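You operate a simulated robot arm through the tools that you are given. There is no shell and no other tool.

Carry out the task below with a simulated robot arm. There is one attempt and no reset: what you move stays moved.

TASK
Set the controls near the top of the rock cabinet. At the end: the marker on third drawer from the top of the rock cabinet is set to in; the marker on fourth drawer from the top of the rock cabinet is set to out; the lock knob of the slide cabinet is turned to free; the marker on second drawer from the top of the rock cabinet is set to in; whatever was shut is shut again. Leave all else as you found it, and nothing knocked over.

Only the result counts: the job must be done as asked and must still hold three seconds after the hand-in. Knocking over, shifting, dropping, spilling or breaking anything else fails it.

THE ROBOT
A 7-joint arm with a two-finger parallel gripper, fixed in place. Base frame: the origin is on the floor under the middle of its stand, x ahead of it, y to its left, z up. Readings come in m, rad, newtons and seconds.
It reaches about 1.247 m from its shoulder. Its first joint turns from -2.304 to 2.304 rad. Payload 3.91 kg.
The TCP is the grasp point between the finger pads, 0.03 m short of the fingertips. In the tool frame z runs along the fingers and y along their closing line. Largest opening 0.11 m; finger width 0.02, thickness 0.01; the body of the gripper, 0.048 by 0.112 m, starts 0.055 m behind the TCP.
Orientation is told as [roll, pitch, yaw] about the base's x, y, z axes, in that order, counted from this pose: with the fingers straight down and closing along the base's y, the tool's x points along the base's -x, its y along +y and its z along -z.

THE INTERFACE
- The arm moves only by the tool nudge_tool. Its argument "rows" is a list that holds one entry, the list of rows, each a list of 7 numbers: the shift along the tool's x, y, z in units of 150 mm (1.0 is 150 mm), then the turn, a rotation vector about the tool's x, y, z in units of 90 degrees (1.0 is 90 degrees), then the finger opening in m, from 0 to 0.11. In form: [[[tx, ty, tz, ax, ay, az, claw], ...]]. A call has 1 to 20 rows; each row is the pose to reach, as a shift and turn from the pose commanded when the call began, along the tool's axes at that moment. A call with a number of a shift or a turn outside -1 to 1 is refused whole. Each row takes 0.2 s and may step no farther than 0.05 m and 0.15 rad from the row before; otherwise, or with a gripper value out of range, the whole call is refused. Where a pose cannot be reached the arm comes as near as it can. A force on the tool above 40 N (or 10 N above the force at the start of the call, whichever is more), or a blocked arm, ends the call early, and 0.2 s more pass. The fingers move at their own pace (about 0.108 m/s each) and stop on an object; they squeeze with about 26 N. The grip force told is the motor's: it shows also when the fingers shut on nothing. Time passes only in rows, and 0.2 s behind the last, so rows that repeat a pose let the fingers close. It gives the time, the measured TCP pose, the force on the tool (base axes), the opening and the grip force at its end, in the units of the frame above (readings bear some noise), with the torque about the TCP (base axes, N m) and any sound that the robot's microphone picked up.
- Cameras (640 x 400 px; columns grow to the right, rows downward): "scene" is fixed at [0.0509, 0.5019, 1.0428]; the picture's right is [-0.46, -0.89, 0.00], its down [0.01, -0.00, -1.00] and it looks along [0.89, -0.46, 0.01] (base axes); focal length 214 px, centre (320, 200). "wrist" rides on the gripper at [0.072, 0.017, -0.103] in the tool frame; the picture's right is [-0.23, 0.97, 0.00], its down [-0.76, -0.18, -0.62] and it looks along [-0.61, -0.14, 0.78] (tool axes); focal length 222 px, centre (320, 200).
- capture(camera): a new picture of that camera. The clock stands still meanwhile.
- locate(camera, pixels): for up to 12 pixels [column, row] of the newest picture of that camera ("zoom" is the newest enlarged one), the place [x, y, z] in the base frame of the surface seen there, good to about 0.003 m. The clock stands still meanwhile.
- enlarge(camera, box): a new picture of the part [left, top, right, bottom] of that camera's present view, enlarged. The clock stands still meanwhile.
- job_done(): hands the job in; it is judged then, once.

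Unless the task says otherwise, let go and move clear before handing in.

The tools are called after "Call:" by a JSON object that holds its "method" and its "body". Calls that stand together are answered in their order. nudge_tool: Moves the arm, as the interface text tells. Its arguments: {"type":"object","properties":{"rows":{"type":"array","items":{"type":"array","items":{"type":"array","items":{"type":"number"}}}}},"required":["rows"]} The other tools are called the same way: capture (camera) takes a picture; locate (camera, pixels) gives the place of the surface under pixels of a picture; enlarge (camera, box) takes an enlarged picture of a part of a camera's view; job_done () hands the job in.

At the start:

```text
time_s: 0.0
tcp_pos: [0.6296, 0.2955, 1.4113]
tool_rot: [-0.001, -0.001, 0.001]
ft_force: [-0.2, 0.5, -0.7]
moment: [-0.01, 0.01, 0.03]
gripper_width: 0.1103
gripper_force: 0.0
```

scene: 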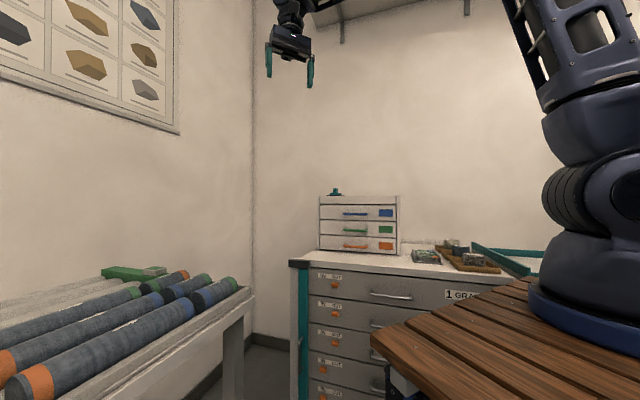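
wrist: 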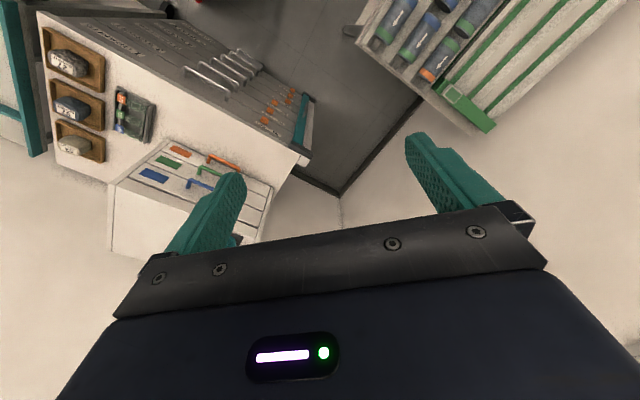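

The scene shows a large grey drawer cabinet with orange markers at about (333,285), (333,309), and a small slide cabinet on top with a teal knob near (335,192). I'll enlarge these areas to read the details.

Call:
{"method": "enlarge", "body": {"camera": "scene", "box": [280, 250, 440, 400]}}

Call:
{"method": "enlarge", "body": {"camera": "scene", "box": [300, 170, 540, 290]}}

Call:
{"method": "enlarge", "body": {"camera": "wrist", "box": [180, 20, 340, 160]}}

```text
2.67 times, centred on (360, 325) of scene
```

zoom: 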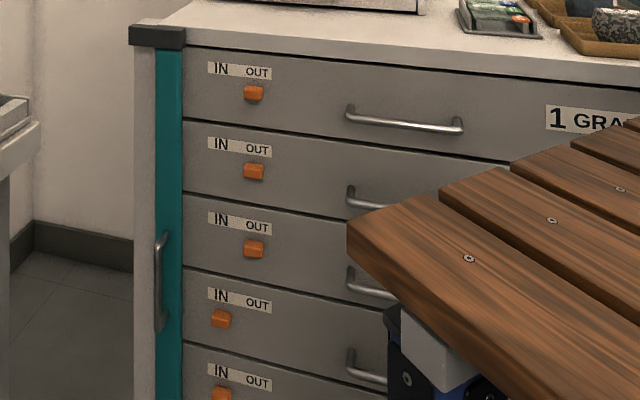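

```text
2.67 times, centred on (420, 230) of scene
```

zoom: 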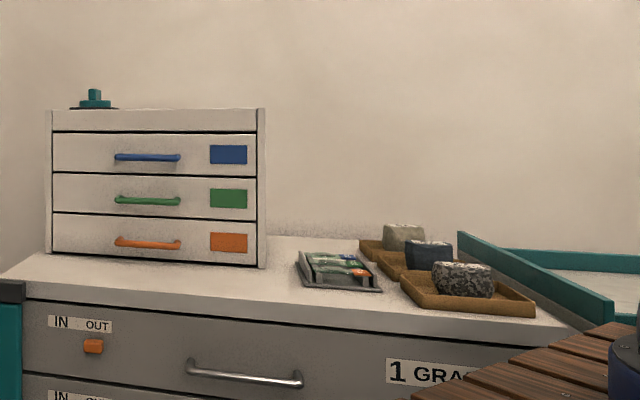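

```text
2.86 times, centred on (260, 90) of wrist
```

zoom: 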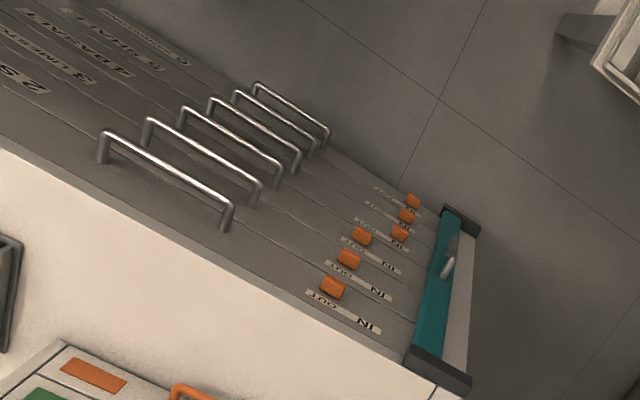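

The first three markers stand at "OUT", and the fourth to sixth at "IN"; the teal knob sits on the slide cabinet's top. I'll measure positions of markers, labels and the knob.

Call:
{"method": "enlarge", "body": {"camera": "scene", "box": [285, 255, 365, 400]}}

Call:
{"method": "enlarge", "body": {"camera": "wrist", "box": [100, 120, 300, 260]}}

Call:
{"method": "locate", "body": {"camera": "scene", "pixels": [[334, 285], [334, 309], [334, 333], [324, 355], [325, 276], [347, 277], [335, 192], [320, 200], [400, 198], [300, 262], [303, 340], [292, 340]]}}

```text
2.76 times, centred on (325, 328) of scene
```

zoom: 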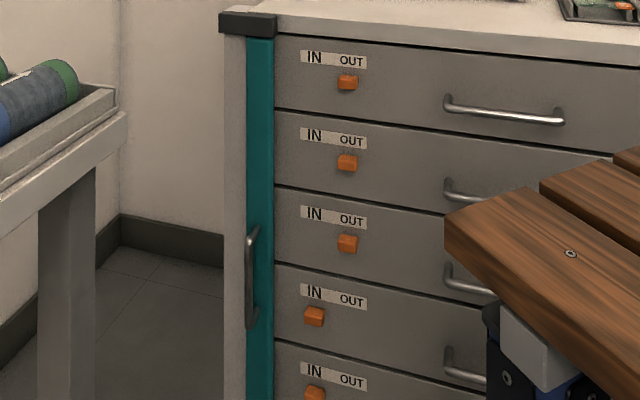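

```text
2.86 times, centred on (200, 190) of wrist
```

zoom: 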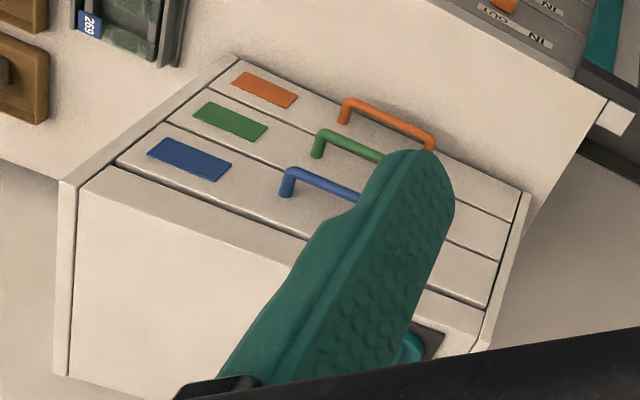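

```text
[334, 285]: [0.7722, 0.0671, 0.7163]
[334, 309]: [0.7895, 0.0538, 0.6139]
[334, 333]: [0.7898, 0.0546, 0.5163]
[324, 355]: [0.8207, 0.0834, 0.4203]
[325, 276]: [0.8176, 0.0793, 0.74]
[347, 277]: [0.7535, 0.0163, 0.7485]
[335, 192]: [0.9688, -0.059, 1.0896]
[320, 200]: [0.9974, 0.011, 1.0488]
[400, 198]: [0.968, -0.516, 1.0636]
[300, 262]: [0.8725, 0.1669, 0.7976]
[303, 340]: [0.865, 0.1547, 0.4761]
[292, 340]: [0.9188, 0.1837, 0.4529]
```

The marker front appears to face diagonally toward the camera. I'll zoom in finer to measure markers, labels, handles and the wooden stand.

Call:
{"method": "locate", "body": {"camera": "scene", "pixels": [[372, 333], [380, 340], [450, 300], [520, 280], [440, 380], [540, 300], [372, 340], [480, 350], [390, 375], [600, 300], [400, 295], [384, 323]]}}

Call:
{"method": "enlarge", "body": {"camera": "scene", "box": [310, 265, 360, 315]}}

```text
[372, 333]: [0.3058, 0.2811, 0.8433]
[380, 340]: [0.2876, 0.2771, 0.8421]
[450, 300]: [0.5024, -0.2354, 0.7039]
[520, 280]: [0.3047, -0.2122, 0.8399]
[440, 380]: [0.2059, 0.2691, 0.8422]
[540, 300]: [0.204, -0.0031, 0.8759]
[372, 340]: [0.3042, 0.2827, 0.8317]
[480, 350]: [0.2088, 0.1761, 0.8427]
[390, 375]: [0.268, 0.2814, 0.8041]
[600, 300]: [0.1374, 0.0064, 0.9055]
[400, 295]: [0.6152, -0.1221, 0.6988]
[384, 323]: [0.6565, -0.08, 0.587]
```

```text
8.00 times, centred on (335, 290) of scene
```

zoom: 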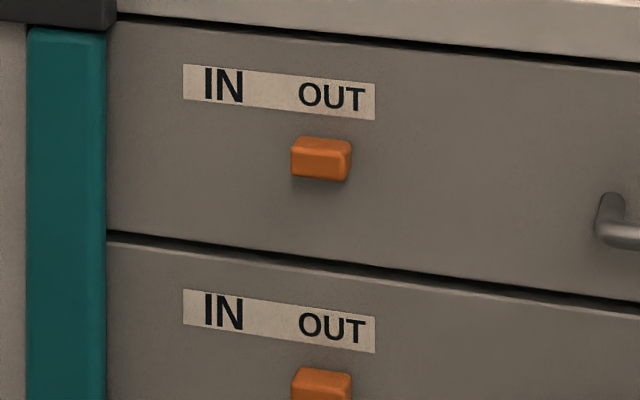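

Call:
{"method": "locate", "body": {"camera": "zoom", "pixels": [[310, 162], [344, 160], [320, 142], [222, 86], [330, 97], [186, 82], [374, 104], [200, 180], [500, 220], [66, 200], [12, 200], [610, 215]]}}

Call:
{"method": "enlarge", "body": {"camera": "scene", "box": [310, 295, 360, 345]}}

```text
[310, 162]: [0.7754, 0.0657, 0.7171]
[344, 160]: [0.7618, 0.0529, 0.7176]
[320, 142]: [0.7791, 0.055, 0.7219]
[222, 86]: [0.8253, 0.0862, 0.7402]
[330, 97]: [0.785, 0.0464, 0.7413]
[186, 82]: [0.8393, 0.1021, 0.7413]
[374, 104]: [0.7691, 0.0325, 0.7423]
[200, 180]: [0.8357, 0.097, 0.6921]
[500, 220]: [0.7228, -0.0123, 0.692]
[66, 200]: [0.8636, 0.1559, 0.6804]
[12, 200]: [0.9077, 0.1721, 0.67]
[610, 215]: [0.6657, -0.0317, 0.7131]
```

```text
8.00 times, centred on (335, 320) of scene
```

zoom: 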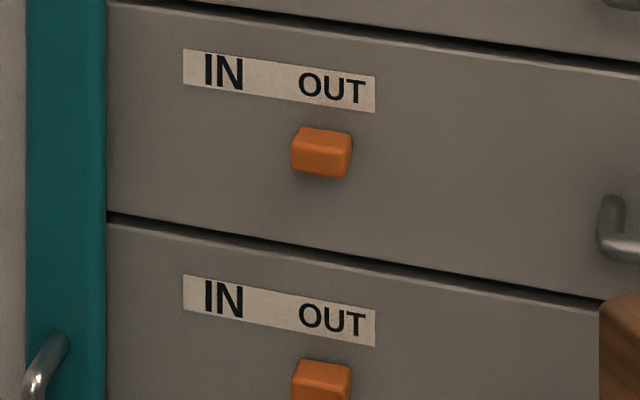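

The drawer front lies along the direction (0.707,0.707) with outward normal (-0.707,0.707); markers protrude about 2 cm. Now I'll look at the knob on top of the slide cabinet.

Call:
{"method": "enlarge", "body": {"camera": "scene", "box": [312, 180, 412, 260]}}

Call:
{"method": "locate", "body": {"camera": "zoom", "pixels": [[150, 70], [150, 90], [120, 97], [190, 97], [65, 110], [530, 106], [100, 120], [500, 125], [300, 110], [540, 120], [60, 330], [545, 465]]}}

```text
5.00 times, centred on (362, 220) of scene
```

zoom: 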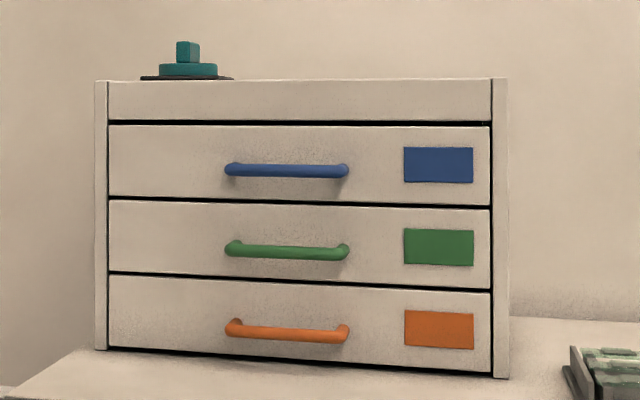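

```text
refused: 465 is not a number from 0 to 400
```

Call:
{"method": "locate", "body": {"camera": "zoom", "pixels": [[187, 52], [187, 70], [165, 70], [212, 70], [145, 78], [230, 78], [110, 105], [480, 105], [100, 300], [500, 300], [180, 44], [197, 50]]}}

```text
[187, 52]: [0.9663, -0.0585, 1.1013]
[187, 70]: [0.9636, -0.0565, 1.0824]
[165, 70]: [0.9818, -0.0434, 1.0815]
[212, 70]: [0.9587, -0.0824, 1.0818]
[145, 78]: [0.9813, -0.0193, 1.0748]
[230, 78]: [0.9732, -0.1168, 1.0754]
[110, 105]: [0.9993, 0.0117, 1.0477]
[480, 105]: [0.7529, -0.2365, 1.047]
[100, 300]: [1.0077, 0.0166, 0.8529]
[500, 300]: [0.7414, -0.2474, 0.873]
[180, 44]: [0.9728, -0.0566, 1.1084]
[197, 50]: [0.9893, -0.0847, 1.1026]
```

The slide cabinet is parallel to the big one, with its knob around (0.975, -0.07, 1.09). I'll move the gripper over there to read the knob's scale with the wrist camera.

Call:
{"method": "nudge_tool", "body": {"rows": [[[-0.133, -0.2, 0.0, 0, 0, 0, 0.05], [-0.267, -0.4, 0.0, 0, 0, 0, 0.05], [-0.4, -0.6, 0.1, 0, 0, 0, 0.05], [-0.533, -0.8, 0.2, 0, 0, 0, 0.05], [-0.667, -1.0, 0.3, 0, 0, 0, 0.05]]]}}

Call:
{"method": "nudge_tool", "body": {"rows": [[[-0.133, -0.2, 0.1, 0, 0, 0, 0.05], [-0.267, -0.4, 0.2, 0, 0, 0, 0.05], [-0.4, -0.6, 0.3, 0, 0, 0, 0.05], [-0.533, -0.8, 0.4, 0, 0, 0, 0.05], [-0.667, -1.0, 0.5, 0, 0, 0, 0.05]]]}}

Call:
{"method": "capture", "body": {"camera": "wrist"}}

Call:
{"method": "capture", "body": {"camera": "scene"}}

```text
time_s: 1.2
tcp_pos: [0.7295, 0.1446, 1.3651]
tool_rot: [-0.001, 0.0, 0.0]
ft_force: [-0.6, 0.1, -0.3]
moment: [-0.03, -0.02, -0.02]
gripper_width: 0.0503
gripper_force: 0.1
```

```text
time_s: 2.4
tcp_pos: [0.8293, -0.0054, 1.2917]
tool_rot: [-0.002, 0.0, 0.0]
ft_force: [1.0, 0.7, 0.7]
moment: [-0.05, -0.06, 0.02]
gripper_width: 0.0501
gripper_force: 0.0
```

```text
taken
```

wrist: 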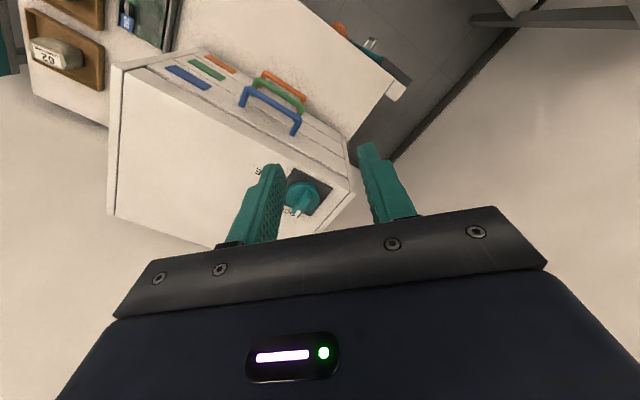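

```text
taken
```

scene: 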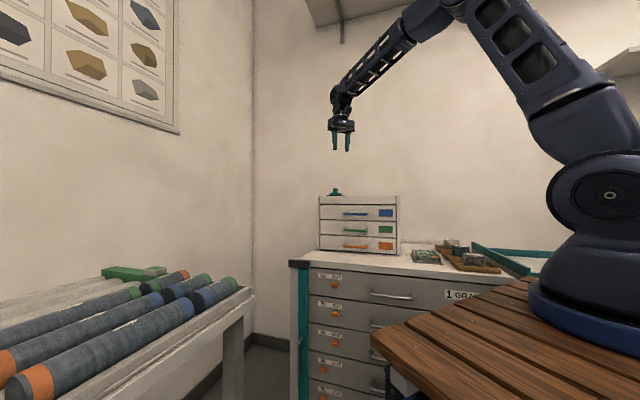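

The knob is visible between the fingers at about (303,195) in the wrist view. I'll enlarge it to read the labels.

Call:
{"method": "enlarge", "body": {"camera": "wrist", "box": [250, 150, 350, 230]}}

Call:
{"method": "locate", "body": {"camera": "wrist", "pixels": [[303, 195], [303, 185], [295, 180], [315, 195], [260, 168], [290, 212], [330, 185], [305, 214]]}}

```text
5.00 times, centred on (300, 190) of wrist
```

zoom: 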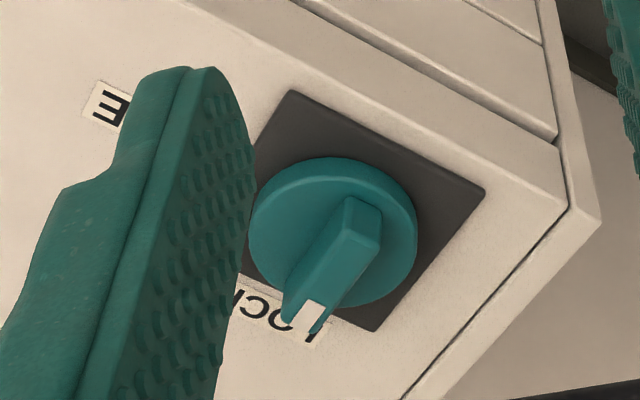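

```text
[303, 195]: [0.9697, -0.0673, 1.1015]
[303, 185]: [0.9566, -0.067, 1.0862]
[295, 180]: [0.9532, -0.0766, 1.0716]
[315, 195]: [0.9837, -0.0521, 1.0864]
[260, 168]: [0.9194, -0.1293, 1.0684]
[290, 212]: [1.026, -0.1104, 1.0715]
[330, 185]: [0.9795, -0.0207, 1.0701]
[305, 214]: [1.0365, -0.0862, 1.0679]
```

The knob's white-tipped fin points at "LOCK"; another label ending in "E" (FREE) is hidden behind the left finger. I'll locate the fin's ends, then yaw the tool by 45° and shift for a clearer view.

Call:
{"method": "locate", "body": {"camera": "zoom", "pixels": [[362, 205], [330, 260], [300, 300], [313, 305], [290, 95], [485, 190], [375, 330], [400, 220], [265, 230], [340, 165], [100, 105], [350, 235]]}}

Call:
{"method": "nudge_tool", "body": {"rows": [[[0.0, -0.06, -0.1, 0, 0, 0.083, 0.11], [0.0, -0.12, -0.2, 0, 0, 0.167, 0.11], [0.0, -0.18, -0.25, 0, 0, 0.25, 0.11], [0.0, -0.24, -0.3, 0, 0, 0.333, 0.11], [0, -0.3, -0.3, 0, 0, 0.417, 0.11], [0, -0.35, -0.3, 0, 0, 0.5, 0.11]]]}}

Call:
{"method": "capture", "body": {"camera": "wrist"}}

```text
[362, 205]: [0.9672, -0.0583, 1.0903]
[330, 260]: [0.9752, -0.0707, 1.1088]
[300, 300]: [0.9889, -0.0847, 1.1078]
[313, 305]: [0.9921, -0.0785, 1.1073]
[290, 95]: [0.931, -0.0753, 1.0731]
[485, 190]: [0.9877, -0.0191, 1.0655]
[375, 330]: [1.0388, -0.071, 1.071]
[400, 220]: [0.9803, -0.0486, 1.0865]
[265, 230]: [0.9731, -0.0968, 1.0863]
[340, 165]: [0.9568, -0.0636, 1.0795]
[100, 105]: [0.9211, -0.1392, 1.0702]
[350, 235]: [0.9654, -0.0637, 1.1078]
```

```text
time_s: 3.8
tcp_pos: [0.8292, -0.0582, 1.3369]
tool_rot: [-0.001, -0.001, -0.787]
ft_force: [-1.0, 0.3, -0.2]
moment: [-0.01, -0.01, -0.01]
gripper_width: 0.1101
gripper_force: 0.0
```

```text
taken
```

wrist: 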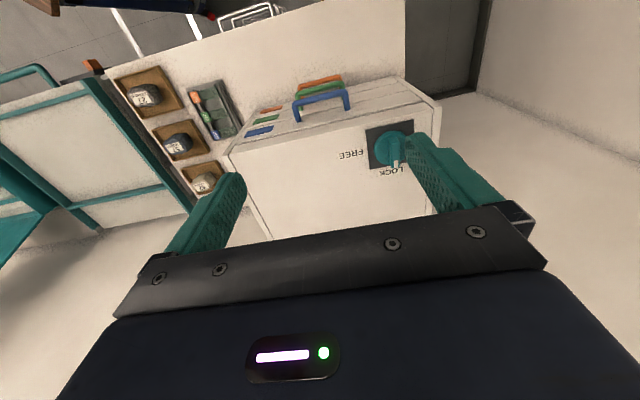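

Now the labels read "FREE" at (355,155) and "LOCK" at (388,170), with the pointer on LOCK. I'll enlarge for precise positions.

Call:
{"method": "enlarge", "body": {"camera": "wrist", "box": [326, 110, 438, 180]}}

```text
5.71 times, centred on (382, 145) of wrist
```

zoom: 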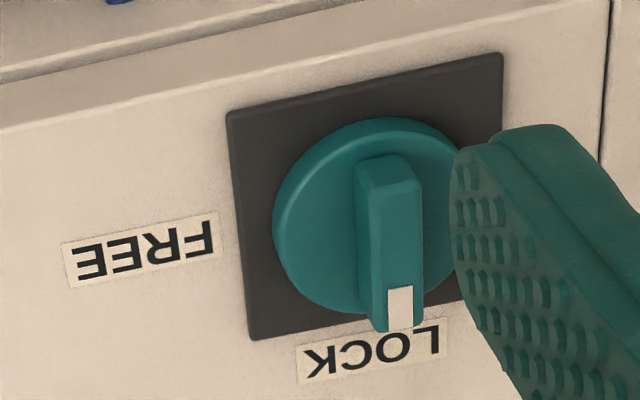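

Call:
{"method": "locate", "body": {"camera": "zoom", "pixels": [[390, 185], [395, 235], [397, 280], [400, 305], [230, 115], [500, 58], [252, 335], [140, 250], [372, 350], [290, 230], [355, 130], [320, 280]]}}

```text
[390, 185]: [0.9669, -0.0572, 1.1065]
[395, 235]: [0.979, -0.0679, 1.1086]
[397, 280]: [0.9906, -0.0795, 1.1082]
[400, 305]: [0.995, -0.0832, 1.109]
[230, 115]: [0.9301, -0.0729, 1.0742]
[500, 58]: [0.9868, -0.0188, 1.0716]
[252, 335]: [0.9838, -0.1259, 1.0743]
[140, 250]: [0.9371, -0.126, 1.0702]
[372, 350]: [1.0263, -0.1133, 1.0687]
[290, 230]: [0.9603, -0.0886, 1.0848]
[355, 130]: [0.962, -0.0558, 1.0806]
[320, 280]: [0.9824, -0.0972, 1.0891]
```

The plate corners give the knob axis at about (0.985, -0.073), with the fin top at z≈1.108 along (0.707,-0.707). I'll check how near the walls are before lowering onto it.

Call:
{"method": "locate", "body": {"camera": "wrist", "pixels": [[560, 110], [600, 170], [480, 100], [330, 220], [290, 215], [425, 205], [445, 110], [235, 155], [405, 90]]}}

Call:
{"method": "locate", "body": {"camera": "scene", "pixels": [[230, 100], [240, 200], [270, 150], [330, 150], [450, 180], [300, 200], [253, 200]]}}

```text
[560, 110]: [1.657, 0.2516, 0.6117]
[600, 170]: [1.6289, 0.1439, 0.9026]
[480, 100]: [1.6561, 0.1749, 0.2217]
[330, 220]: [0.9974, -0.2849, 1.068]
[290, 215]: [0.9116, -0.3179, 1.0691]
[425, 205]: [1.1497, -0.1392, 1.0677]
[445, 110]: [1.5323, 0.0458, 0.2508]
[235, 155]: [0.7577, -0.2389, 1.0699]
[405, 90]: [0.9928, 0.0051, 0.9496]
```

```text
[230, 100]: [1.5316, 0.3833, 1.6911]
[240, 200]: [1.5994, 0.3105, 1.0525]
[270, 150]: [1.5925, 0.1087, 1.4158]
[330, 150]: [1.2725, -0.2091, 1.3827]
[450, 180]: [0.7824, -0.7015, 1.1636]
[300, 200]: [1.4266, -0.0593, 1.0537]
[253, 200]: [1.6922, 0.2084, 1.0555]
```

The walls are well clear. I'll move to above the knob axis (0.985,-0.073) at z≈1.20 with the fingers closing across the fin.

Call:
{"method": "nudge_tool", "body": {"rows": [[[-0.134, 0.111, 0.1, 0, 0, 0, 0.08], [-0.268, 0.222, 0.25, 0, 0, 0, 0.07], [-0.403, 0.333, 0.4, 0, 0, 0, 0.06], [-0.537, 0.443, 0.57, 0, 0, 0, 0.06], [-0.671, 0.554, 0.74, 0, 0, 0, 0.06], [-0.806, 0.665, 0.91, 0, 0, 0, 0.06], [-0.806, 0.665, 0.91, 0, 0, 0, 0.06]]]}}

Call:
{"method": "capture", "body": {"camera": "wrist"}}

Call:
{"method": "enlarge", "body": {"camera": "scene", "box": [300, 130, 400, 200]}}

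```text
time_s: 5.4
tcp_pos: [0.9884, -0.0717, 1.1973]
tool_rot: [-0.001, -0.002, -0.787]
ft_force: [-1.0, -0.1, 0.0]
moment: [-0.02, -0.03, -0.01]
gripper_width: 0.06
gripper_force: 0.1
```

```text
taken
```

wrist: 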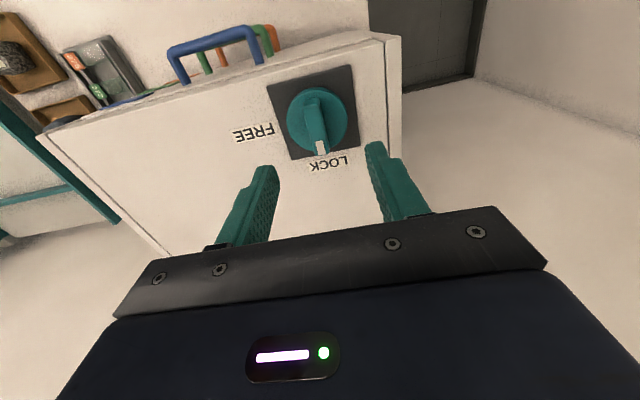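

```text
5.71 times, centred on (350, 165) of scene
```

zoom: 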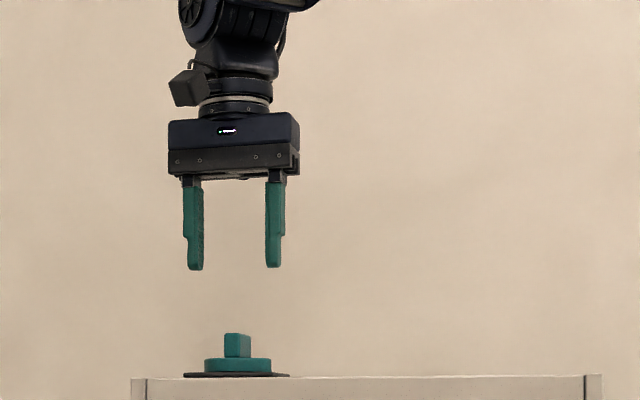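

The fingers hover above the knob, fin at (318,125) in the wrist view. I'll refine the axis position from this closer view.

Call:
{"method": "enlarge", "body": {"camera": "wrist", "box": [254, 60, 374, 185]}}

Call:
{"method": "locate", "body": {"camera": "wrist", "pixels": [[267, 85], [354, 66], [359, 148], [289, 160], [312, 105], [316, 125], [320, 145], [322, 152], [308, 125], [325, 125], [291, 120], [343, 115]]}}

```text
3.20 times, centred on (314, 122) of wrist
```

zoom: 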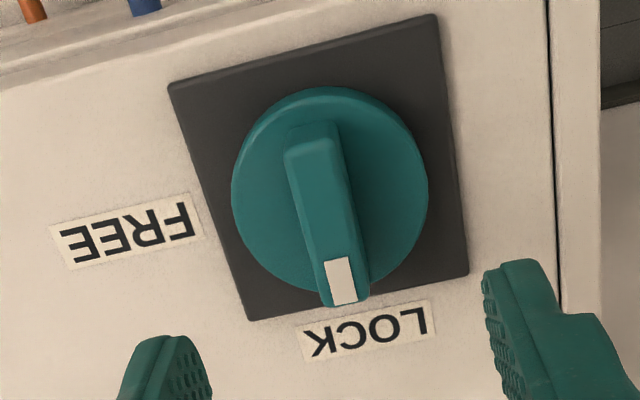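

```text
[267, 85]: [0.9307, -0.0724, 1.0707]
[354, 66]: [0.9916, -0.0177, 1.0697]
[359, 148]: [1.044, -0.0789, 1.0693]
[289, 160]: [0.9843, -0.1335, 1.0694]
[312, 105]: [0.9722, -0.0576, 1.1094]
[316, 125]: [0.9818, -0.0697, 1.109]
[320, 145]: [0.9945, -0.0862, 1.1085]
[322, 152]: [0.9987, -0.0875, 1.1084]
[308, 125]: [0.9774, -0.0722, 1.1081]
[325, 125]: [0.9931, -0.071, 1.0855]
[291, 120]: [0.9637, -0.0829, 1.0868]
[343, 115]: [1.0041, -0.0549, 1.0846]
```

Axis refined to about (0.986,-0.074), so a 3 mm correction in tool y is due. I'll descend so the tips stop just above the knob's disc (TCP z≈1.122).

Call:
{"method": "nudge_tool", "body": {"rows": [[[0, -0.02, 0.1, 0, 0, 0, 0.06], [0, -0.02, 0.2, 0, 0, 0, 0.06], [0, -0.02, 0.3, 0, 0, 0, 0.06], [0, -0.02, 0.4, 0, 0, 0, 0.06], [0, -0.02, 0.5, 0, 0, 0, 0.06]]]}}

Call:
{"method": "enlarge", "body": {"camera": "scene", "box": [300, 150, 380, 210]}}

Call:
{"method": "capture", "body": {"camera": "wrist"}}

```text
time_s: 6.6
tcp_pos: [0.9846, -0.075, 1.1253]
tool_rot: [-0.001, 0.0, -0.786]
ft_force: [0.8, -0.3, 0.6]
moment: [0.03, -0.01, -0.02]
gripper_width: 0.0601
gripper_force: 0.1
```

```text
6.67 times, centred on (340, 180) of scene
```

zoom: 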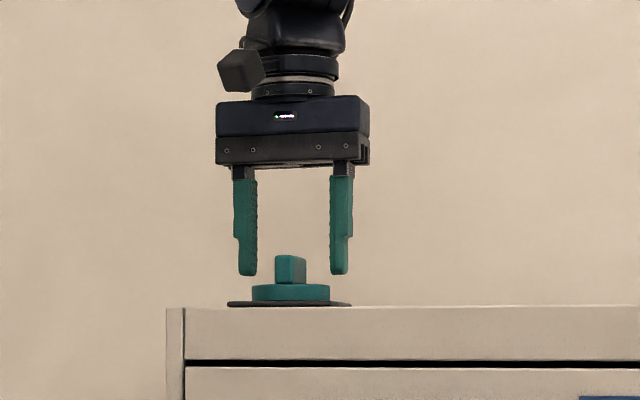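

```text
taken
```

wrist: 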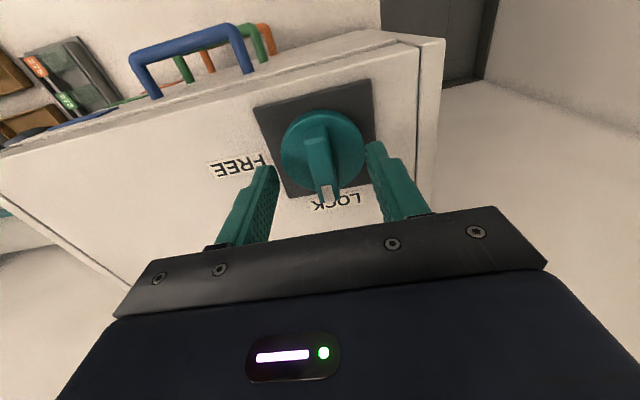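

The fingers straddle the fin evenly (scene zoom: pads at 257 and 331, fin at 290). I'll close on it.

Call:
{"method": "nudge_tool", "body": {"rows": [[[0, 0, 0.01, 0, 0, 0, 0.03], [0, 0, 0.01, 0, 0, 0, 0.01], [0, 0, 0.01, 0, 0, 0, 0.0], [0, 0, 0.01, 0, 0, 0, 0.0]]]}}

```text
time_s: 7.6
tcp_pos: [0.9847, -0.0743, 1.1241]
tool_rot: [0.004, 0.001, -0.786]
ft_force: [24.7, 14.4, 1.9]
moment: [-0.18, -1.03, 0.03]
gripper_width: 0.0149
gripper_force: 44.9
```

The grip closed on the fin at 14.9 mm, but there's a side force of about 28 N along +tool y, so I'm slightly off-centre. I'll shift a little along +y to relieve it.

Call:
{"method": "nudge_tool", "body": {"rows": [[[0, 0.006, 0, 0, 0, 0, 0.0], [0, 0.012, 0, 0, 0, 0, 0.0], [0, 0.012, 0, 0, 0, 0, 0.0]]]}}

```text
time_s: 8.4
tcp_pos: [0.9853, -0.0737, 1.1229]
tool_rot: [-0.001, 0.001, -0.785]
ft_force: [12.3, 12.7, -2.5]
moment: [-0.12, -0.73, 0.04]
gripper_width: 0.015
gripper_force: 44.5
```

The force dropped to about 18 N; I'll shift a bit farther along +y.

Call:
{"method": "nudge_tool", "body": {"rows": [[[0, 0.008, 0, 0, 0, 0, 0.0], [0, 0.016, 0, 0, 0, 0, 0.0], [0, 0.016, 0, 0, 0, 0, 0.0]]]}}

```text
time_s: 9.2
tcp_pos: [0.9862, -0.0735, 1.1235]
tool_rot: [-0.003, 0.002, -0.786]
ft_force: [-25.8, -2.3, -9.5]
moment: [0.0, 0.48, -0.01]
gripper_width: 0.0148
gripper_force: 45.4
```

It overshot: the side force flipped to about -20 N along y. I'll move back by about half.

Call:
{"method": "nudge_tool", "body": {"rows": [[[0, -0.004, 0, 0, 0, 0, 0.0], [0, -0.008, 0, 0, 0, 0, 0.0], [0, -0.008, 0, 0, 0, 0, 0.0]]]}}

```text
time_s: 10.2
tcp_pos: [0.9859, -0.0728, 1.122]
tool_rot: [-0.002, 0.003, -0.787]
ft_force: [-7.0, -1.2, 2.0]
moment: [-0.21, -0.16, -0.01]
gripper_width: 0.015
gripper_force: 44.9
stopped in row 3: the force on the tool passed its limit at 40 N (the readings are from after the stop); the commanded pose is now the measured one
```

The forces are now small at (0.9859,-0.0728). I'll start turning clockwise seen from above (tool z positive) gently, about 20° to begin.

Call:
{"method": "nudge_tool", "body": {"rows": [[[0, 0, 0, 0, 0, 0.04, 0.0], [0, 0, 0, 0, 0, 0.08, 0.0], [0, 0, 0, 0, 0, 0.12, 0.0], [0, 0, 0, 0, 0, 0.16, 0.0], [0, 0, 0, 0, 0, 0.2, 0.0]]]}}

Call:
{"method": "capture", "body": {"camera": "wrist"}}

```text
time_s: 11.4
tcp_pos: [0.9859, -0.0738, 1.1245]
tool_rot: [-0.003, 0.0, -1.101]
ft_force: [1.0, 2.1, 4.3]
moment: [0.58, 0.04, 0.03]
gripper_width: 0.015
gripper_force: 45.2
```

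```text
taken
```

wrist: 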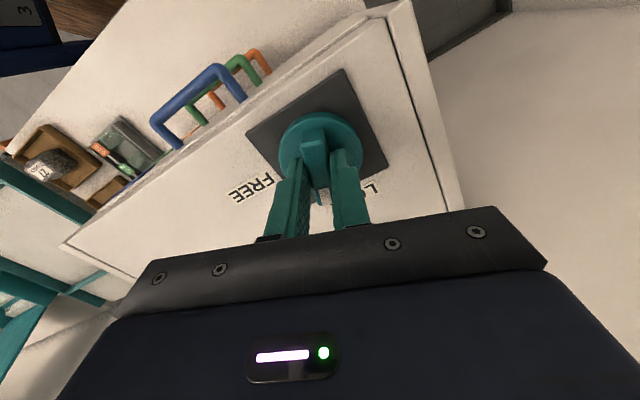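

The knob is turning with the gripper (yaw now -1.10) with little resistance. I'll carry on the remaining ~72°.

Call:
{"method": "nudge_tool", "body": {"rows": [[[0, 0, 0, 0, 0, 0.06, 0.0], [0, 0, 0, 0, 0, 0.12, 0.0], [0, 0, 0, 0, 0, 0.18, 0.0], [0, 0, 0, 0, 0, 0.24, 0.0], [0, 0, 0, 0, 0, 0.3, 0.0], [0, 0, 0, 0, 0, 0.36, 0.0], [0, 0, 0, 0, 0, 0.42, 0.0], [0, 0, 0, 0, 0, 0.48, 0.0], [0, 0, 0, 0, 0, 0.54, 0.0], [0, 0, 0, 0, 0, 0.6, 0.0], [0, 0, 0, 0, 0, 0.66, 0.0], [0, 0, 0, 0, 0, 0.72, 0.0], [0, 0, 0, 0, 0, 0.77, 0.0], [0, 0, 0, 0, 0, 0.8, 0.0], [0, 0, 0, 0, 0, 0.8, 0.0]]]}}

Call:
{"method": "capture", "body": {"camera": "wrist"}}

Call:
{"method": "capture", "body": {"camera": "scene"}}

```text
time_s: 14.3
tcp_pos: [0.9872, -0.0734, 1.1241]
tool_rot: [0.0, 0.001, -2.325]
ft_force: [4.7, 1.0, -2.2]
moment: [-0.51, 0.25, 0.0]
gripper_width: 0.015
gripper_force: 45.6
stopped in row 14: the force on the tool passed its limit at 41 N (the readings are from after the stop); the commanded pose is now the measured one
```

```text
taken
```

wrist: 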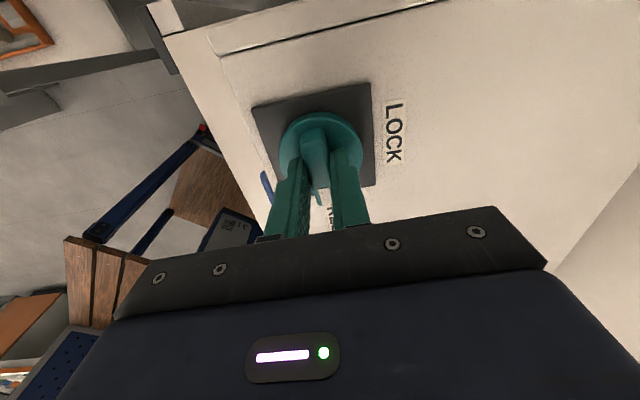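

```text
taken
```

scene: 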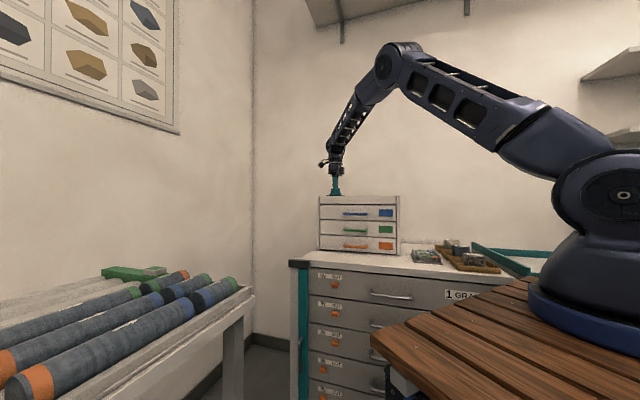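

Yaw is now -2.325 (88° turned), and it seems to have met the stop. I'll release and rise to look at the pointer.

Call:
{"method": "nudge_tool", "body": {"rows": [[[0, 0, 0, 0, 0, 0, 0.02], [0, 0, 0, 0, 0, 0, 0.04], [0, 0, 0, 0, 0, 0, 0.06], [0, 0, -0.2, 0, 0, 0, 0.06], [0, 0, -0.4, 0, 0, 0, 0.06], [0, 0, -0.6, 0, 0, 0, 0.06]]]}}

Call:
{"method": "capture", "body": {"camera": "wrist"}}

Call:
{"method": "enlarge", "body": {"camera": "wrist", "box": [260, 50, 410, 200]}}

```text
time_s: 15.7
tcp_pos: [0.9859, -0.0723, 1.2146]
tool_rot: [0.001, -0.001, -2.326]
ft_force: [0.4, -0.5, 0.0]
moment: [0.01, 0.02, 0.02]
gripper_width: 0.0603
gripper_force: 0.1
```

```text
taken
```

wrist: 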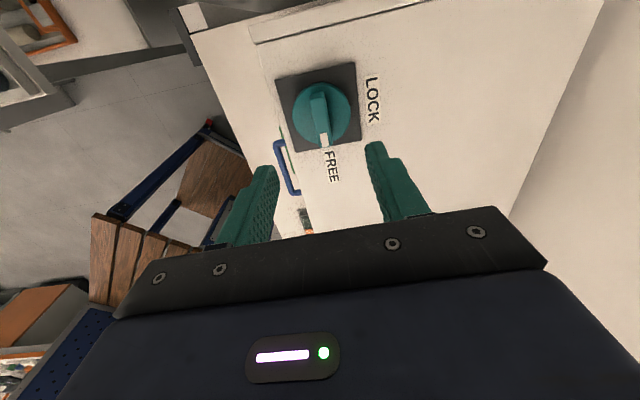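

```text
2.67 times, centred on (335, 125) of wrist
```

zoom: 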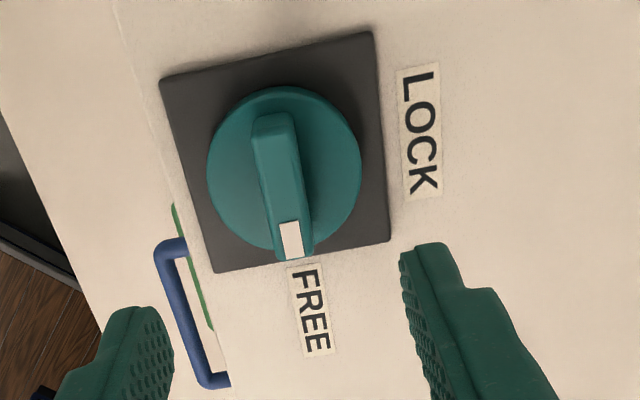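

The pointer now aims at "FREE". I'll measure the fin's angle to be sure it's fully there and verify the cabinet didn't shift.

Call:
{"method": "locate", "body": {"camera": "zoom", "pixels": [[272, 130], [290, 235], [161, 80], [372, 33], [389, 240], [215, 270]]}}

Call:
{"method": "enlarge", "body": {"camera": "scene", "box": [312, 180, 412, 260]}}

```text
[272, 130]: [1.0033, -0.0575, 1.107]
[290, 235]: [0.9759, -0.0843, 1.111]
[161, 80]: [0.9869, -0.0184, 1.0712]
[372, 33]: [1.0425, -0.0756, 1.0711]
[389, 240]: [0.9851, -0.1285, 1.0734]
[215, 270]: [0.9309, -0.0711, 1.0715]
```

```text
5.00 times, centred on (362, 220) of scene
```

zoom: 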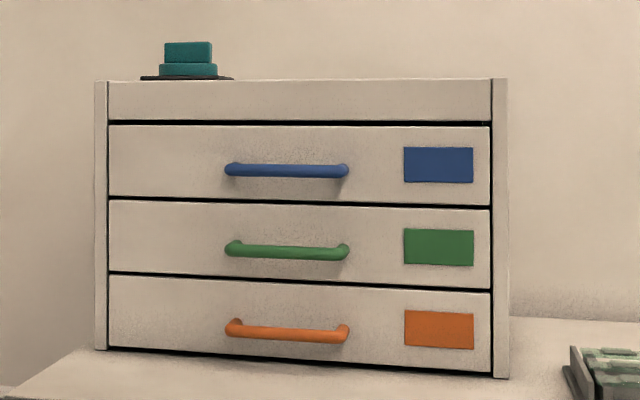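

The fin points at -135.6°, squarely at FREE, and the plate corners haven't moved. Next I'll turn the wrist back while rising, and check where the core rack lies before going to the drawer front.

Call:
{"method": "nudge_tool", "body": {"rows": [[[0, 0, -0.1, 0, 0, -0.08, 0.06], [0, 0, -0.2, 0, 0, -0.16, 0.06], [0, 0, -0.3, 0, 0, -0.24, 0.06], [0, 0, -0.4, 0, 0, -0.32, 0.06], [0, 0, -0.4, 0, 0, -0.4, 0.06], [0, 0, -0.4, 0, 0, -0.48, 0.06], [0, 0, -0.4, 0, 0, -0.56, 0.06], [0, 0, -0.4, 0, 0, -0.64, 0.06], [0, 0, -0.4, 0, 0, -0.72, 0.06], [0, 0, -0.4, 0, 0, -0.8, 0.06], [0, 0, -0.4, 0, 0, -0.88, 0.06], [0, 0, -0.4, 0, 0, -0.96, 0.06], [0, 0, -0.4, 0, 0, -0.98, 0.06]]]}}

Call:
{"method": "locate", "body": {"camera": "scene", "pixels": [[252, 290], [160, 270], [235, 320], [190, 290], [120, 385], [300, 250]]}}

```text
time_s: 18.5
tcp_pos: [0.9863, -0.0746, 1.2743]
tool_rot: [-0.001, 0.002, -0.782]
ft_force: [-1.1, -1.2, 1.2]
moment: [0.0, 0.02, 0.01]
gripper_width: 0.0599
gripper_force: 0.1
```

```text
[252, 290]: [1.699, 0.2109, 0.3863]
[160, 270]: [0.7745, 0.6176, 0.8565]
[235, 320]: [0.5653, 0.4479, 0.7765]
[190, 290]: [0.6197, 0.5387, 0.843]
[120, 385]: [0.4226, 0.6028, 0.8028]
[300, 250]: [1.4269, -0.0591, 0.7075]
```

The core rack is close: (0.565,0.448,0.78). I'll map its near edge and legs so the arm stays clear of it.

Call:
{"method": "locate", "body": {"camera": "scene", "pixels": [[250, 292], [245, 300], [220, 315], [180, 345], [140, 378], [238, 340], [228, 360], [205, 300], [250, 296], [170, 375], [242, 375], [222, 285]]}}

Call:
{"method": "enlarge", "body": {"camera": "scene", "box": [90, 240, 310, 400]}}

```text
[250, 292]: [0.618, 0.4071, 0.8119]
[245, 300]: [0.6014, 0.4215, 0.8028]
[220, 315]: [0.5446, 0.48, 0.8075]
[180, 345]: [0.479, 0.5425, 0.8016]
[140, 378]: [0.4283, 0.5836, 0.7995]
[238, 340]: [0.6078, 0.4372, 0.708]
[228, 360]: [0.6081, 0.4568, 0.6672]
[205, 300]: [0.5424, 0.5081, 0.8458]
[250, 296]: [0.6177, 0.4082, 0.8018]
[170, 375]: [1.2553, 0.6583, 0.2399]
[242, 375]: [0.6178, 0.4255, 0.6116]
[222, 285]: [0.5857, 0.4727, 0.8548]
```

```text
2.50 times, centred on (200, 320) of scene
```

zoom: 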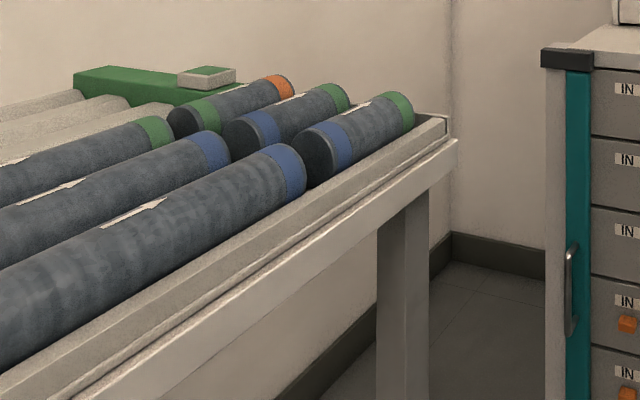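

The rack occupies s>0.72 (along the drawer front) and n>-0.15 (outward), so working at s≈0.59–0.65 with the gripper close to the cabinet stays clear. I'll back out over the front of the cabinet at height, then tilt the fingers 45° toward the drawers.

Call:
{"method": "nudge_tool", "body": {"rows": [[[0.25, 0, 0, 0, 0, 0, 0.06], [0.5, 0, 0, 0, 0, 0, 0.06], [0.75, 0, 0, 0, 0, 0, 0.06], [1.0, 0, 0, 0, 0, 0, 0.06]]]}}

Call:
{"method": "nudge_tool", "body": {"rows": [[[0.25, 0, 0, 0, 0, 0, 0.06], [0.5, 0, 0, 0, 0, 0, 0.06], [0.75, 0, 0, 0, 0, 0, 0.06], [1.0, 0, 0, 0, 0, 0, 0.06]]]}}

Call:
{"method": "nudge_tool", "body": {"rows": [[[0.1, 0, 0.1, 0, -0.08, 0, 0.06], [0.2, 0, 0.2, 0, -0.16, 0, 0.06], [0.3, 0, 0.3, 0, -0.24, 0, 0.06], [0.4, 0, 0.4, 0, -0.32, 0, 0.06], [0.5, 0, 0.5, 0, -0.4, 0, 0.06], [0.5, 0, 0.6, 0, -0.48, 0, 0.06], [0.5, 0, 0.7, 0, -0.5, 0, 0.06]]]}}

Call:
{"method": "capture", "body": {"camera": "wrist"}}

Call:
{"method": "capture", "body": {"camera": "scene"}}

```text
time_s: 19.5
tcp_pos: [0.8813, 0.0315, 1.2744]
tool_rot: [0.001, 0.001, -0.785]
ft_force: [1.0, -0.1, -1.5]
moment: [0.09, 0.04, 0.04]
gripper_width: 0.0599
gripper_force: 0.1
```

```text
time_s: 20.5
tcp_pos: [0.7755, 0.138, 1.2745]
tool_rot: [0.0, 0.001, -0.786]
ft_force: [0.3, -1.4, -0.2]
moment: [0.08, 0.02, 0.01]
gripper_width: 0.0599
gripper_force: 0.1
```

```text
time_s: 22.1
tcp_pos: [0.7218, 0.1921, 1.1682]
tool_rot: [-0.001, -0.787, -0.785]
ft_force: [0.0, 0.0, 0.5]
moment: [0.0, -0.04, -0.01]
gripper_width: 0.0599
gripper_force: 0.1
```

```text
taken
```

wrist: 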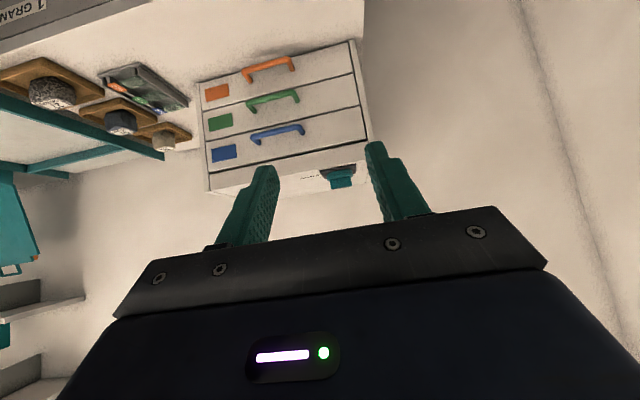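

```text
taken
```

scene: 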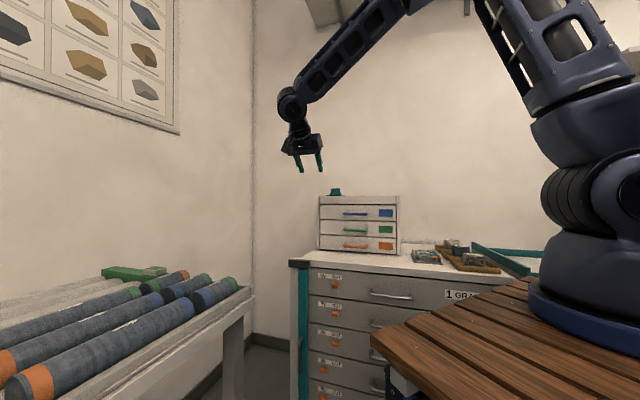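

The gripper is now tilted 45° toward the drawers at n≈-0.375. I'll descend straight down in front of the cabinet in steps.

Call:
{"method": "nudge_tool", "body": {"rows": [[[0.19, 0, 0.19, 0, 0, 0, 0.05], [0.38, 0, 0.38, 0, 0, 0, 0.05], [0.57, 0, 0.57, 0, 0, 0, 0.05], [0.76, 0, 0.76, 0, 0, 0, 0.05], [0.95, 0, 0.95, 0, 0, 0, 0.05]]]}}

Call:
{"method": "nudge_tool", "body": {"rows": [[[0.19, 0, 0.19, 0, 0, 0, 0.05], [0.38, 0, 0.38, 0, 0, 0, 0.05], [0.57, 0, 0.57, 0, 0, 0, 0.05], [0.76, 0, 0.76, 0, 0, 0, 0.05], [0.95, 0, 0.95, 0, 0, 0, 0.05]]]}}

Call:
{"method": "capture", "body": {"camera": "wrist"}}

Call:
{"method": "capture", "body": {"camera": "scene"}}

```text
time_s: 23.3
tcp_pos: [0.721, 0.1907, 0.965]
tool_rot: [0.0, -0.785, -0.784]
ft_force: [0.7, -1.4, 0.7]
moment: [0.04, 0.03, 0.03]
gripper_width: 0.0501
gripper_force: 0.1
```

```text
time_s: 24.5
tcp_pos: [0.7229, 0.1915, 0.7639]
tool_rot: [0.002, -0.786, -0.789]
ft_force: [0.6, 0.4, 0.2]
moment: [0.03, 0.02, 0.0]
gripper_width: 0.05
gripper_force: 0.0
```

```text
taken
```

wrist: 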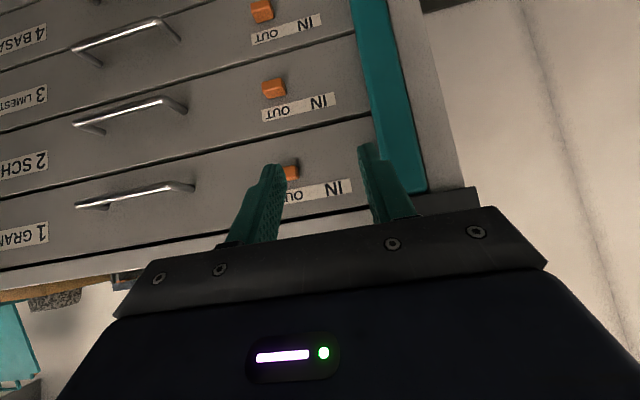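

```text
taken
```

scene: 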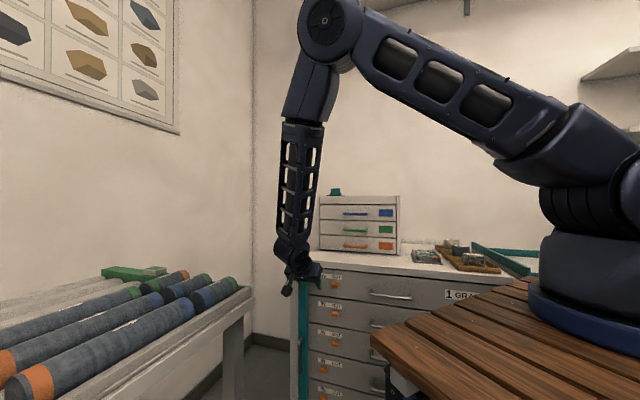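

The inverted wrist view shows drawers 1–3: marker 1 at (292,172), marker 2 at (275,88), marker 3 at (262,10). I'll enlarge and measure marker 2.

Call:
{"method": "enlarge", "body": {"camera": "wrist", "box": [220, 60, 380, 160]}}

Call:
{"method": "locate", "body": {"camera": "zoom", "pixels": [[190, 115], [226, 115], [254, 115], [220, 135], [220, 95], [400, 170], [240, 210], [400, 110], [120, 130], [640, 200], [236, 92], [236, 138]]}}

```text
4.00 times, centred on (300, 110) of wrist
```

zoom: 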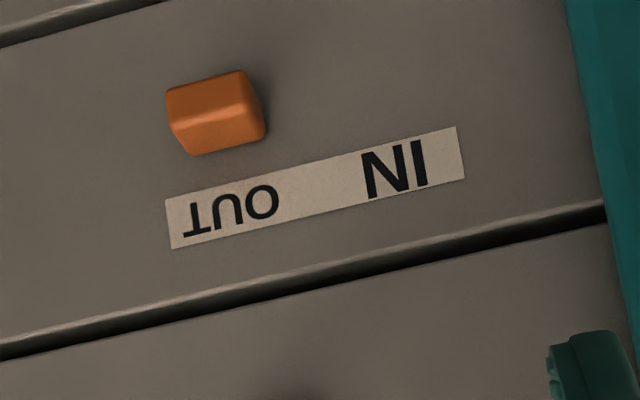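

```text
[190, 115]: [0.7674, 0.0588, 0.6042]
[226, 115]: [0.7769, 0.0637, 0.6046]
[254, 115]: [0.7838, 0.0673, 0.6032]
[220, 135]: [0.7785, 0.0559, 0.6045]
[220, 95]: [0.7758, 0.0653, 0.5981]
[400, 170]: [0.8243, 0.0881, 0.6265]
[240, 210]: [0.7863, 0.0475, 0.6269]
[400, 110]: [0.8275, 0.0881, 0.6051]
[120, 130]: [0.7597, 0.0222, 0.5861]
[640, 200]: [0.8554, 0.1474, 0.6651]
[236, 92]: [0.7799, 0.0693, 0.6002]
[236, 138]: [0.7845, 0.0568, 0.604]
```

Marker 2 spans s≈0.580–0.604, z≈0.59–0.605, protruding ~17 mm; travel to IN is about +50 mm in s. I'll go to a pre-approach pose facing marker 2.

Call:
{"method": "nudge_tool", "body": {"rows": [[[0.047, -0.09, 0.175, 0, 0, 0, 0.05], [0.094, -0.18, 0.35, 0, 0, 0, 0.05], [0.142, -0.27, 0.525, 0, 0, 0, 0.05], [0.189, -0.363, 0.698, 0, 0, 0, 0.05], [0.189, -0.363, 0.698, 0, 0, 0, 0.05]]]}}

Call:
{"method": "capture", "body": {"camera": "wrist"}}

Call:
{"method": "enlarge", "body": {"camera": "scene", "box": [270, 240, 390, 340]}}

```text
time_s: 25.7
tcp_pos: [0.7218, 0.1169, 0.6712]
tool_rot: [0.0, -0.787, -0.786]
ft_force: [-0.2, -0.7, 0.9]
moment: [0.02, -0.02, 0.0]
gripper_width: 0.0504
gripper_force: 0.1
```

```text
taken
```

wrist: 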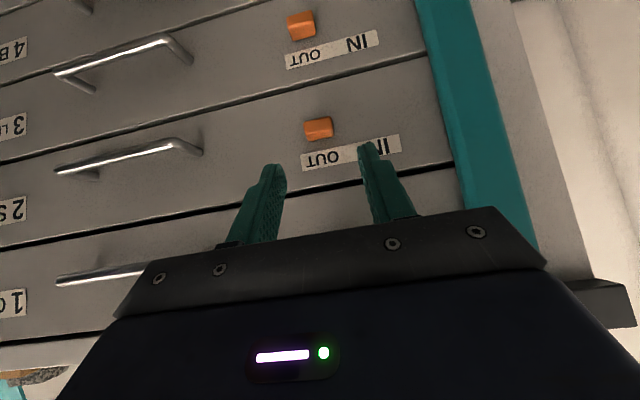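

```text
4.00 times, centred on (330, 290) of scene
```

zoom: 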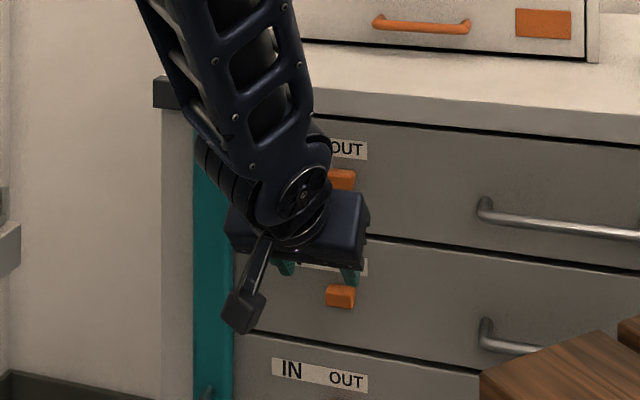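

The fingers now frame marker 2 at (318,128). I'll re-measure it here before the last approach.

Call:
{"method": "enlarge", "body": {"camera": "wrist", "box": [260, 90, 420, 190]}}

Call:
{"method": "locate", "body": {"camera": "wrist", "pixels": [[307, 127], [318, 125], [330, 125], [318, 134], [318, 120], [322, 160], [383, 148], [350, 130], [300, 25], [346, 70], [265, 170], [372, 150]]}}

```text
4.00 times, centred on (340, 140) of wrist
```

zoom: 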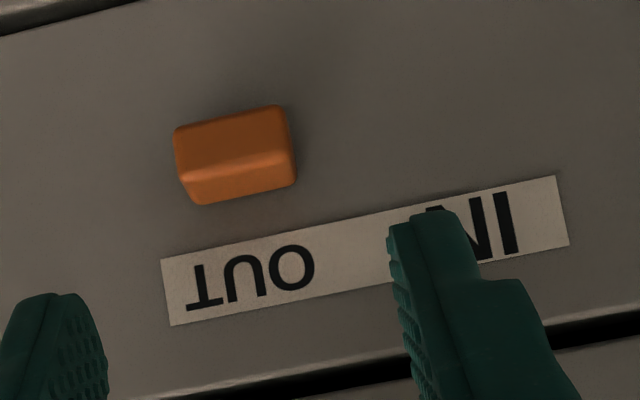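

```text
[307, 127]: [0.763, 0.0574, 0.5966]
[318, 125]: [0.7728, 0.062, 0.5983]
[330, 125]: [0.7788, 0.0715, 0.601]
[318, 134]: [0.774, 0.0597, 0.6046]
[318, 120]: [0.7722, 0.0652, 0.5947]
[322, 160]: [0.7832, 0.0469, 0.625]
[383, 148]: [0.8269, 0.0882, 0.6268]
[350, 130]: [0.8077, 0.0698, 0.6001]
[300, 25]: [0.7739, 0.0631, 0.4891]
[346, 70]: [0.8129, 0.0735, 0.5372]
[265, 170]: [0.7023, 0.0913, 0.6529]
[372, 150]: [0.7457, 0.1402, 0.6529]
```

Marker 2 is centred at s≈0.591 and the TCP at s≈0.593, so the fingers will straddle it. I'll advance along the finger direction about 85 mm, watching the force.

Call:
{"method": "nudge_tool", "body": {"rows": [[[0, -0.01, 0.2, 0, 0, 0, 0.05], [0, -0.01, 0.35, 0, 0, 0, 0.05], [0, -0.01, 0.45, 0, 0, 0, 0.05], [0, -0.01, 0.52, 0, 0, 0, 0.05], [0, -0.01, 0.55, 0, 0, 0, 0.05], [0, -0.01, 0.57, 0, 0, 0, 0.05]]]}}

Call:
{"method": "capture", "body": {"camera": "wrist"}}

Call:
{"method": "enlarge", "body": {"camera": "wrist", "box": [240, 110, 440, 235]}}

```text
time_s: 27.1
tcp_pos: [0.7626, 0.0719, 0.6101]
tool_rot: [-0.001, -0.786, -0.785]
ft_force: [-0.4, -0.1, 0.5]
moment: [0.01, -0.01, 0.0]
gripper_width: 0.0501
gripper_force: 0.0
```

```text
taken
```

wrist: 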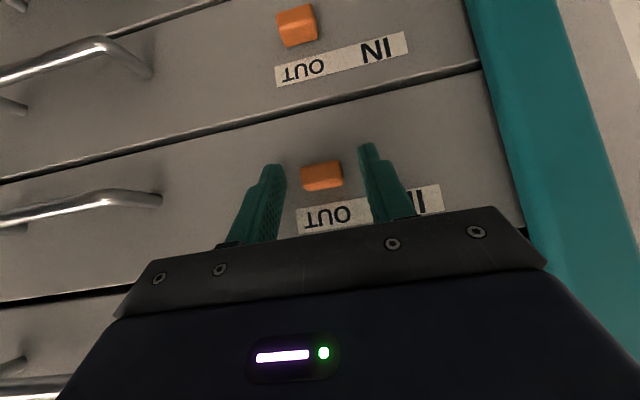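

```text
3.20 times, centred on (340, 172) of wrist
```

zoom: 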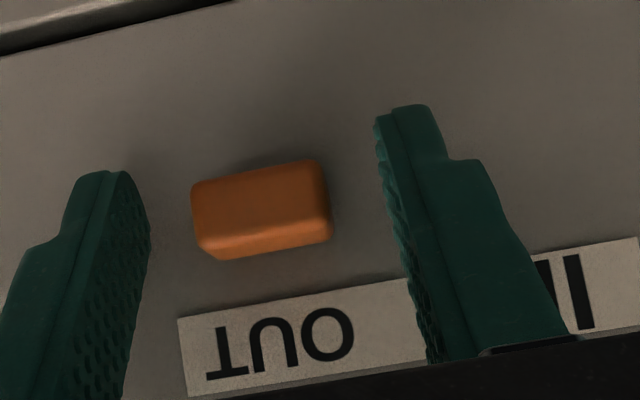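

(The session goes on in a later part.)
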